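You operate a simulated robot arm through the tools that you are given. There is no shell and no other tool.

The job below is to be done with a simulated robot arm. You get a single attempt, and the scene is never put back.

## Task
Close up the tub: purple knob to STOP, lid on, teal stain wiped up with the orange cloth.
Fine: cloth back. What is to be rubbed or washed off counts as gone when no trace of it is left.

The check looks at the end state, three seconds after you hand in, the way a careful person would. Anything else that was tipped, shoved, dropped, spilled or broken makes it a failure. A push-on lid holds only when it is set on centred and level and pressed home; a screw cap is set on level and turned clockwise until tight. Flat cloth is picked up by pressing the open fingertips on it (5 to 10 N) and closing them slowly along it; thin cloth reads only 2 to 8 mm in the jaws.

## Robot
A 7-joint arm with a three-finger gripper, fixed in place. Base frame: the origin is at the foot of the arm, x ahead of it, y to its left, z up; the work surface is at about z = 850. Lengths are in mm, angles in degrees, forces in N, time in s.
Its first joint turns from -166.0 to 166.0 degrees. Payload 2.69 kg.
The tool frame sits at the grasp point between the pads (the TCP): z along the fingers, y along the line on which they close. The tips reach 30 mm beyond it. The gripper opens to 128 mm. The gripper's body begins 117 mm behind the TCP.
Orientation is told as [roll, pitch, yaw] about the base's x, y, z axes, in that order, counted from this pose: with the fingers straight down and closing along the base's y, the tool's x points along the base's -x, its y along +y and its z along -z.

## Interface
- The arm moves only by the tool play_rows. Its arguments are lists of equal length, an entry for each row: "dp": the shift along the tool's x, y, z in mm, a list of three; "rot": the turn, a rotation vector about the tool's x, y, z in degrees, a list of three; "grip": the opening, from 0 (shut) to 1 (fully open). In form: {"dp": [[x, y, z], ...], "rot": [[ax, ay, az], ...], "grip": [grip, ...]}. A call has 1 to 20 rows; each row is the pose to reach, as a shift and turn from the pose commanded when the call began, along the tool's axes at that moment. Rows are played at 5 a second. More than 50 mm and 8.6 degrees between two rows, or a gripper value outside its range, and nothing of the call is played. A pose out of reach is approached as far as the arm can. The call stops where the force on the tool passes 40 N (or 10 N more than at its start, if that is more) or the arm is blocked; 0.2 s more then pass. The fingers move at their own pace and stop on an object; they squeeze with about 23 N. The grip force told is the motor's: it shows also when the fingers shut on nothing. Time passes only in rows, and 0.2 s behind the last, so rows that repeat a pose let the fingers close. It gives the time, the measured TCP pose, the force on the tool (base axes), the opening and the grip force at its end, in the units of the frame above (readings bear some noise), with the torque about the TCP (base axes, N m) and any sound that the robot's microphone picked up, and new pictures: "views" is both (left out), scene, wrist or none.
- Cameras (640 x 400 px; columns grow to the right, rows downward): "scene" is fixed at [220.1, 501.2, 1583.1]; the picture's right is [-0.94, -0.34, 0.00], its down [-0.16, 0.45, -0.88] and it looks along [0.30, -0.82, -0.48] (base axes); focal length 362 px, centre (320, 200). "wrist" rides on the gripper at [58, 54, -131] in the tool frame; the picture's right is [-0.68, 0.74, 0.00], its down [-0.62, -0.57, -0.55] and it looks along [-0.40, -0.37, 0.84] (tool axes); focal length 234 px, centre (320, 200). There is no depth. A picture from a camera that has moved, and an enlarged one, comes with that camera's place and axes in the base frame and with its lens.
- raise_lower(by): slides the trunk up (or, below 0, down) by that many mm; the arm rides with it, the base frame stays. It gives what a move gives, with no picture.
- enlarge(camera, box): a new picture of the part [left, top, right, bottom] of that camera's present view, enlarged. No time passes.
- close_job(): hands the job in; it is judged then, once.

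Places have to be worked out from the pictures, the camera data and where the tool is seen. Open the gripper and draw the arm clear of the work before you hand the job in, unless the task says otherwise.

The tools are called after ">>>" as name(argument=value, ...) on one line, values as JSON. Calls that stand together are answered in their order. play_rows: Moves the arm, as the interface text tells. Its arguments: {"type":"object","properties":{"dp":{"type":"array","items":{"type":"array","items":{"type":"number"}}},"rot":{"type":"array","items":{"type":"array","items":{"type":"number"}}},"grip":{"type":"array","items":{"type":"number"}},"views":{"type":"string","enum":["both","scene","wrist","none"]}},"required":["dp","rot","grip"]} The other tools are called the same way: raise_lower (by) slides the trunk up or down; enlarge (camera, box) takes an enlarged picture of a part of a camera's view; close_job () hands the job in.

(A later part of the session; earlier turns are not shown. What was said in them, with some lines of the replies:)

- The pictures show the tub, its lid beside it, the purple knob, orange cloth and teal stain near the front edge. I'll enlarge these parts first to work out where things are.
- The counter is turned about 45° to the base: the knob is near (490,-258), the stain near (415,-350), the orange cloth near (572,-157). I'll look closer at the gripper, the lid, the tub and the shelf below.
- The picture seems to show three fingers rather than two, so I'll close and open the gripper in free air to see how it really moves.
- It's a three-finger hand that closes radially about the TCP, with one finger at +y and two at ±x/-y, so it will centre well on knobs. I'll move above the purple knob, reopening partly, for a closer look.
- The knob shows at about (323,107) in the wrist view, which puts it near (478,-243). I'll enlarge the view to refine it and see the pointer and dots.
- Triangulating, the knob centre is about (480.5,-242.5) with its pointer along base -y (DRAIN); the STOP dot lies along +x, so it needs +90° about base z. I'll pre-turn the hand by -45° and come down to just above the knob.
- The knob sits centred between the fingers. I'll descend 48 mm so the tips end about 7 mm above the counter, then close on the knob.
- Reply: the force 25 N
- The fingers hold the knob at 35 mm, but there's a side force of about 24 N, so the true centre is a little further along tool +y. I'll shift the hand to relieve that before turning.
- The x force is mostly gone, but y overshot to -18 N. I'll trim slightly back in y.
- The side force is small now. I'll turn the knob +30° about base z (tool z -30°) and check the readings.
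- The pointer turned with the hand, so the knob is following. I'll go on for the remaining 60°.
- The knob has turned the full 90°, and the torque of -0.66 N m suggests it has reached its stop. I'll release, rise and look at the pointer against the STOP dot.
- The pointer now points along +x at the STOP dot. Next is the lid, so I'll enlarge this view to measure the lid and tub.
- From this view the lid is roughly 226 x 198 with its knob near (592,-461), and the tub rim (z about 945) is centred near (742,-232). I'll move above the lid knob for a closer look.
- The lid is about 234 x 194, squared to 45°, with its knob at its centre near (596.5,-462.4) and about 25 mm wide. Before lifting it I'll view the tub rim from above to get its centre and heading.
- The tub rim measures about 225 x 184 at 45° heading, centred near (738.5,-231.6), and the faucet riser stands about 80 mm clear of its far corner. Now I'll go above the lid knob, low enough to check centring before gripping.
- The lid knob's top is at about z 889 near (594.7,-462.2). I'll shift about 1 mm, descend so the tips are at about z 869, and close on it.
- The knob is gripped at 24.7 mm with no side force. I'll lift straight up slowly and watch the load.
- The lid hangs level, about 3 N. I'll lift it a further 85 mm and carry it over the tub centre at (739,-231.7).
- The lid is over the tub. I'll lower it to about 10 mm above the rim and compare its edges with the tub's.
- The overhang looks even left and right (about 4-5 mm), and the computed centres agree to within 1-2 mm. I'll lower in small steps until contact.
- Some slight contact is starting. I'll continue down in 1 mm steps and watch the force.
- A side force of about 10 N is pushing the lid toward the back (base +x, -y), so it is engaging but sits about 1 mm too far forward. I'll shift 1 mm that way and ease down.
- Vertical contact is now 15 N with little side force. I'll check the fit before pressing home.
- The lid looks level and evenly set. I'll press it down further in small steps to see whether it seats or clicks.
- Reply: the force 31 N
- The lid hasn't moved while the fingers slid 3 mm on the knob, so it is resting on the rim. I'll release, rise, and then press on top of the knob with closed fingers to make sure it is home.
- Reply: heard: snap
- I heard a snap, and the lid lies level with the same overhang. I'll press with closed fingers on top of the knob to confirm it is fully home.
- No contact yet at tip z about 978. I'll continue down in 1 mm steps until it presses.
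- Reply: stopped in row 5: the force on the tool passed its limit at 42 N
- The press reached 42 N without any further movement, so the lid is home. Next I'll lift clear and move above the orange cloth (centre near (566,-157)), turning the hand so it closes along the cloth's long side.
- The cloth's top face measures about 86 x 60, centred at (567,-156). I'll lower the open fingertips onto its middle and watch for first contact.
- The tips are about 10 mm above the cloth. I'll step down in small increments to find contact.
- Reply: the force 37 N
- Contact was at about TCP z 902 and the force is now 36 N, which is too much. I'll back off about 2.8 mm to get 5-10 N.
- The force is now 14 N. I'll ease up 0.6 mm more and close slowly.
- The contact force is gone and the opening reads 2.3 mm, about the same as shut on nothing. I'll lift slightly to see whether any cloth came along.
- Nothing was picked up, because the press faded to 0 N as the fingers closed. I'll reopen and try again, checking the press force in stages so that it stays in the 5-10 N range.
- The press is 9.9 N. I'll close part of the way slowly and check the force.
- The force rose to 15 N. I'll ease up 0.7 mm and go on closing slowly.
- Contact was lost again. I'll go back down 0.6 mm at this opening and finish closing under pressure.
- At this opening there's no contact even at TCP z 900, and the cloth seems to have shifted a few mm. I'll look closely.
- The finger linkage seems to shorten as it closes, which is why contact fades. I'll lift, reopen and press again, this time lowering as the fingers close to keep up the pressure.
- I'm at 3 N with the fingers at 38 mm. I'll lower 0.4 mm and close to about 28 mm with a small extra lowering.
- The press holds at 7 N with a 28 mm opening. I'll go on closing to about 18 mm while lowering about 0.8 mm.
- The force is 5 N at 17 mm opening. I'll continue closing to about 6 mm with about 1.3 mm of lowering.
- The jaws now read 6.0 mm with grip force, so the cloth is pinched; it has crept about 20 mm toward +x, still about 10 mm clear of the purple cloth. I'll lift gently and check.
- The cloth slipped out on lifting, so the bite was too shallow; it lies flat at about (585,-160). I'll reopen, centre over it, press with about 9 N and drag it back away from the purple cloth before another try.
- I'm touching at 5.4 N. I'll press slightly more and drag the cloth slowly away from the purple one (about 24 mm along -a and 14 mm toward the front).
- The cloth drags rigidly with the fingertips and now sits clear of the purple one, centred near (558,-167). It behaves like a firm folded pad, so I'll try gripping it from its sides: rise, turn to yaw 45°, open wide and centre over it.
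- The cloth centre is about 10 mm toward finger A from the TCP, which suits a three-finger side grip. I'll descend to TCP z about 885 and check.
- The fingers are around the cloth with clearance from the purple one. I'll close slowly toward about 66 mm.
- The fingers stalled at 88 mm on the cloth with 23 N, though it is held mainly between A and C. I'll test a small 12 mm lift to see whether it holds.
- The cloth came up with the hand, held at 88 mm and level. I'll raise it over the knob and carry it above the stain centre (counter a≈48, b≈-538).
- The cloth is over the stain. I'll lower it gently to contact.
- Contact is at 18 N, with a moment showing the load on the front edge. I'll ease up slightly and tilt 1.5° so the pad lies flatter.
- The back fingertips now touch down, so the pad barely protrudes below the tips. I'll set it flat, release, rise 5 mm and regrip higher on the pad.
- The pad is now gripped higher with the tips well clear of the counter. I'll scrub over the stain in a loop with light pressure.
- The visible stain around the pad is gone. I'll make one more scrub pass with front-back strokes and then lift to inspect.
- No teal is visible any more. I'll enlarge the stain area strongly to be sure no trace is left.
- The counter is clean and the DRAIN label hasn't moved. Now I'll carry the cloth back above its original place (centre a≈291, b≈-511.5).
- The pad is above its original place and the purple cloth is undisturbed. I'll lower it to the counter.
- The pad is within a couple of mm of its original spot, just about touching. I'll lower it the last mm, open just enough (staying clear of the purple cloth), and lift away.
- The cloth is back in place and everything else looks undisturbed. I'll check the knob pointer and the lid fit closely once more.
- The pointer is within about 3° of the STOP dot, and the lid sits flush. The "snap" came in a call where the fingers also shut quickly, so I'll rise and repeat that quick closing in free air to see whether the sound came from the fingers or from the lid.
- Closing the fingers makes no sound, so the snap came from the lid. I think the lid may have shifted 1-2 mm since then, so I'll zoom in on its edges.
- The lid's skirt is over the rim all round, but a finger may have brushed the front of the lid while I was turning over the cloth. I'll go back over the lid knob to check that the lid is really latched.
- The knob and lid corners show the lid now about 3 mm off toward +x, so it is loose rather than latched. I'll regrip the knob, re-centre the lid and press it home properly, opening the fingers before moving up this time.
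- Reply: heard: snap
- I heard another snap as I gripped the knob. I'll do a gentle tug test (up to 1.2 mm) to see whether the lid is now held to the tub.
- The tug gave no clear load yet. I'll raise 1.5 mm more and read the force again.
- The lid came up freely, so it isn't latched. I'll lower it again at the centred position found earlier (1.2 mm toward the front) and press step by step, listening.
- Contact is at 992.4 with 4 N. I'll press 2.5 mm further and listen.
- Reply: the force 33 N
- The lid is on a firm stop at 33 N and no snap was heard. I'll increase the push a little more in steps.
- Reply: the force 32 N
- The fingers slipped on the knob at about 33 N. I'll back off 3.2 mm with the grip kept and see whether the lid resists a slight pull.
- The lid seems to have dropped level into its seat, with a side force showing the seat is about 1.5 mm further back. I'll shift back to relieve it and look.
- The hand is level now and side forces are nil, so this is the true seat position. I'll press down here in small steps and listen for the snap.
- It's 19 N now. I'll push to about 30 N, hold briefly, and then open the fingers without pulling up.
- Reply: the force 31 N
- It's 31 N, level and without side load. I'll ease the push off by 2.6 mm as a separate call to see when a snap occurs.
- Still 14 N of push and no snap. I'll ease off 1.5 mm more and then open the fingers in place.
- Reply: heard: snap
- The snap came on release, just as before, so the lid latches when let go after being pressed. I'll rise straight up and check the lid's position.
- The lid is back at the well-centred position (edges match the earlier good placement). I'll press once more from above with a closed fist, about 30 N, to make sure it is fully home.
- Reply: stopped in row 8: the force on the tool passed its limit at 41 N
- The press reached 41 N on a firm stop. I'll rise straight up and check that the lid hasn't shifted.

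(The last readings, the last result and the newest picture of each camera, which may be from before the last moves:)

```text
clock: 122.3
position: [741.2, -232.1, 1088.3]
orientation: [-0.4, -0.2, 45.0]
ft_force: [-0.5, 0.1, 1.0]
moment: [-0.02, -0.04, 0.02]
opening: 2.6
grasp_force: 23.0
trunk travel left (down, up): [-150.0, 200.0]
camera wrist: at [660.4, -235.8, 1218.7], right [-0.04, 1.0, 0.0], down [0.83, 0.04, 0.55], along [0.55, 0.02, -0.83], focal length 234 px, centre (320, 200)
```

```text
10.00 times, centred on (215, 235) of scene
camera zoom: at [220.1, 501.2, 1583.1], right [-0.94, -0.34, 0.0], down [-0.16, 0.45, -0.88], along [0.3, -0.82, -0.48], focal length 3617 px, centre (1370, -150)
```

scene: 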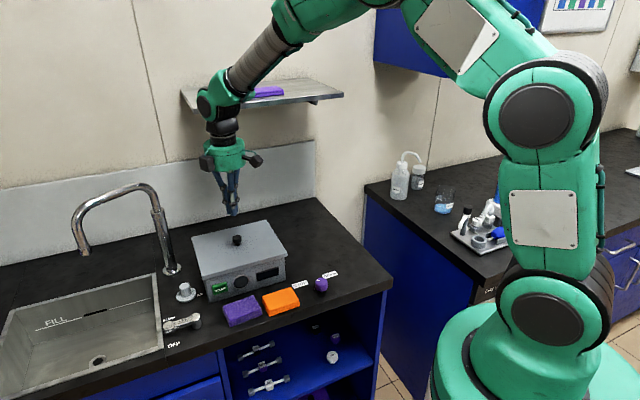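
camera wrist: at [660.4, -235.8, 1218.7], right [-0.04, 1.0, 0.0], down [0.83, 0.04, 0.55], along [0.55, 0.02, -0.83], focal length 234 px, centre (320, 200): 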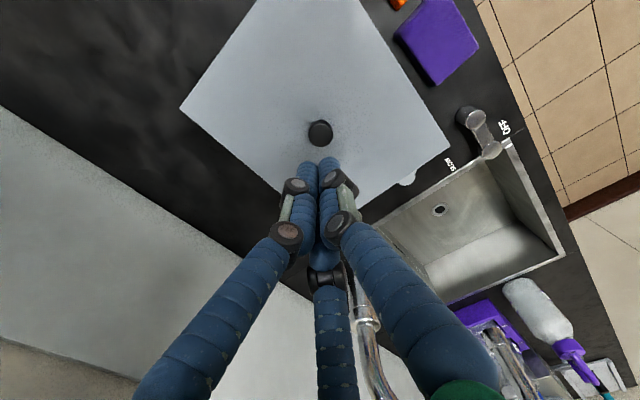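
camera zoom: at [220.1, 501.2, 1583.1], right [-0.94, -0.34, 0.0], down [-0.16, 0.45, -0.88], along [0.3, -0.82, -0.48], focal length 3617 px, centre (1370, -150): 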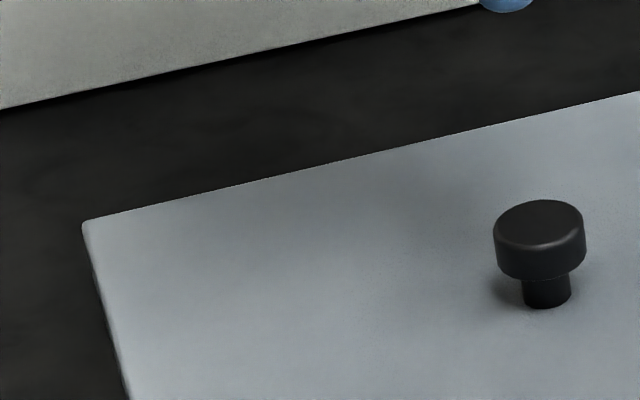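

The lid stayed exactly in place under the 41 N press, level and centred. Everything is done, so I'll open the gripper and draw the arm up and clear toward its starting area.

>>> play_rows(dp=[[0, 0, -35], [0, 0, -70], [0, 0, -105], [25, 8, -115], [50, 16, -125], [75, 24, -135], [100, 32, -145], [130, 41, -155], [160, 50, -160], [190, 60, -165], [220, 69, -170], [247, 78, -170], [247, 78, -170]], rot=[[0, 0, 0], [0, 0, 0], [0, 0, 0], [0, 0, 0], [0, 0, 0], [0, 0, 0], [0, 0, 0], [0, 0, 0], [0, 0, 0], [0, 0, 0], [0, 0, 0], [0, 0, 0], [0, 0, 0]], grip=[0.2, 0.5, 0.8, 1, 1, 1, 1, 1, 1, 1, 1, 1, 1])

>>> enlarge(camera="scene", box=[160, 200, 400, 350])

>>> enlarge(camera="wrist", box=[150, 0, 550, 250])

>>> enlarge(camera="scene", box=[295, 255, 391, 315])

```text
clock: 125.1
position: [509.2, -351.5, 1255.3]
orientation: [-0.3, -0.3, 45.0]
ft_force: [-0.6, 0.1, -0.5]
moment: [-0.01, -0.04, 0.01]
opening: 128.1
grasp_force: 0.0
trunk travel left (down, up): [-150.0, 200.0]
camera wrist: at [429.5, -355.0, 1386.3], right [-0.04, 1.0, 0.0], down [0.83, 0.04, 0.55], along [0.55, 0.02, -0.83], focal length 234 px, centre (320, 200)
```

scene: 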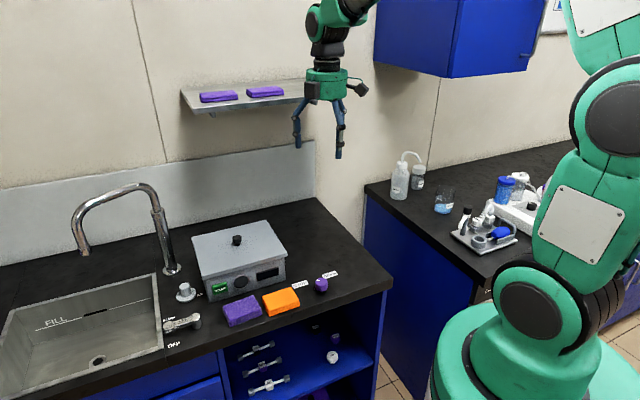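
wrist: 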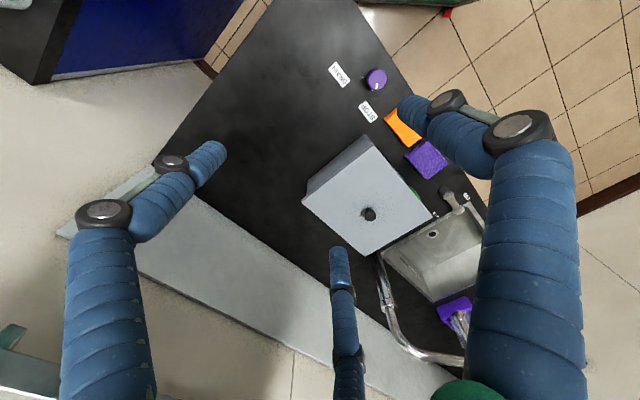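

```text
2.67 times, centred on (280, 275) of scene
camera zoom: at [220.1, 501.2, 1583.1], right [-0.94, -0.34, 0.0], down [-0.16, 0.45, -0.88], along [0.3, -0.82, -0.48], focal length 964 px, centre (427, 0)
```

zoom: 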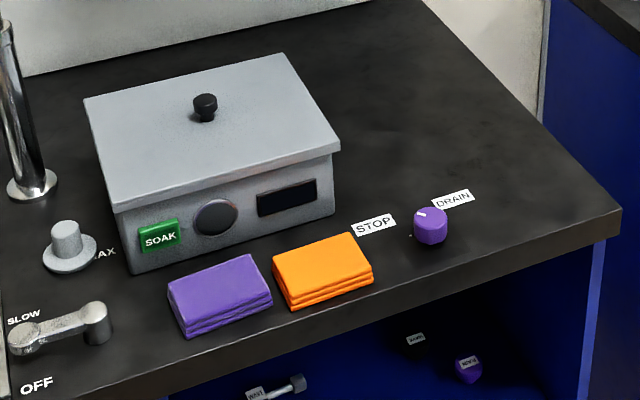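

```text
1.60 times, centred on (350, 125) of wrist
camera zoom: at [429.5, -355.0, 1386.3], right [-0.04, 1.0, 0.0], down [0.83, 0.04, 0.55], along [0.55, 0.02, -0.83], focal length 375 px, centre (272, 320)
```

zoom: 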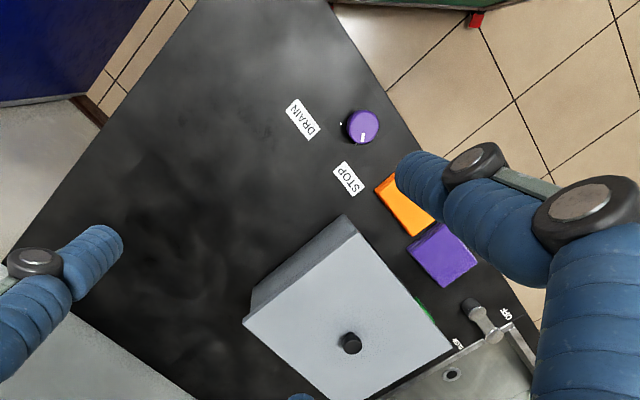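

```text
6.67 times, centred on (343, 285) of scene
camera zoom: at [220.1, 501.2, 1583.1], right [-0.94, -0.34, 0.0], down [-0.16, 0.45, -0.88], along [0.3, -0.82, -0.48], focal length 2411 px, centre (167, -367)
```

zoom: 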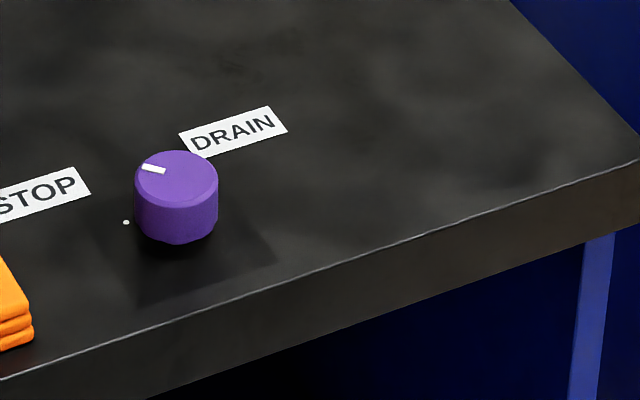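

The final pictures show the lid level and centred on the tub, the knob pointing at STOP, the stain gone without trace, and the orange cloth back in place. The gripper is open, the arm is clear and nothing else has been disturbed, so I'm handing the job in.

>>> close_job()

```text
The job is handed in.
```

The tub is closed up and I've handed the job in; I don't have the judge's result yet.

- **Knob:** the purple knob is turned to STOP, with its pointer within about 3° of the STOP dot.
- **Lid:** it sits level and centred on the tub. I placed it twice, because after the first placement it shifted about 3 mm. A finger probably brushed it while I was fetching the cloth. I re-centred it and heard it snap when I let go. It then stayed put when I pressed down on it with about 41 N. I didn't pull on it again after that last snap.
- **Stain:** wiped up with the orange cloth. No teal shows in the enlarged pictures.
- **Cloth:** back in its original place, within a couple of mm.

The arm is clear with the gripper open. The purple cloth next to the orange one and the counter labels did not move.
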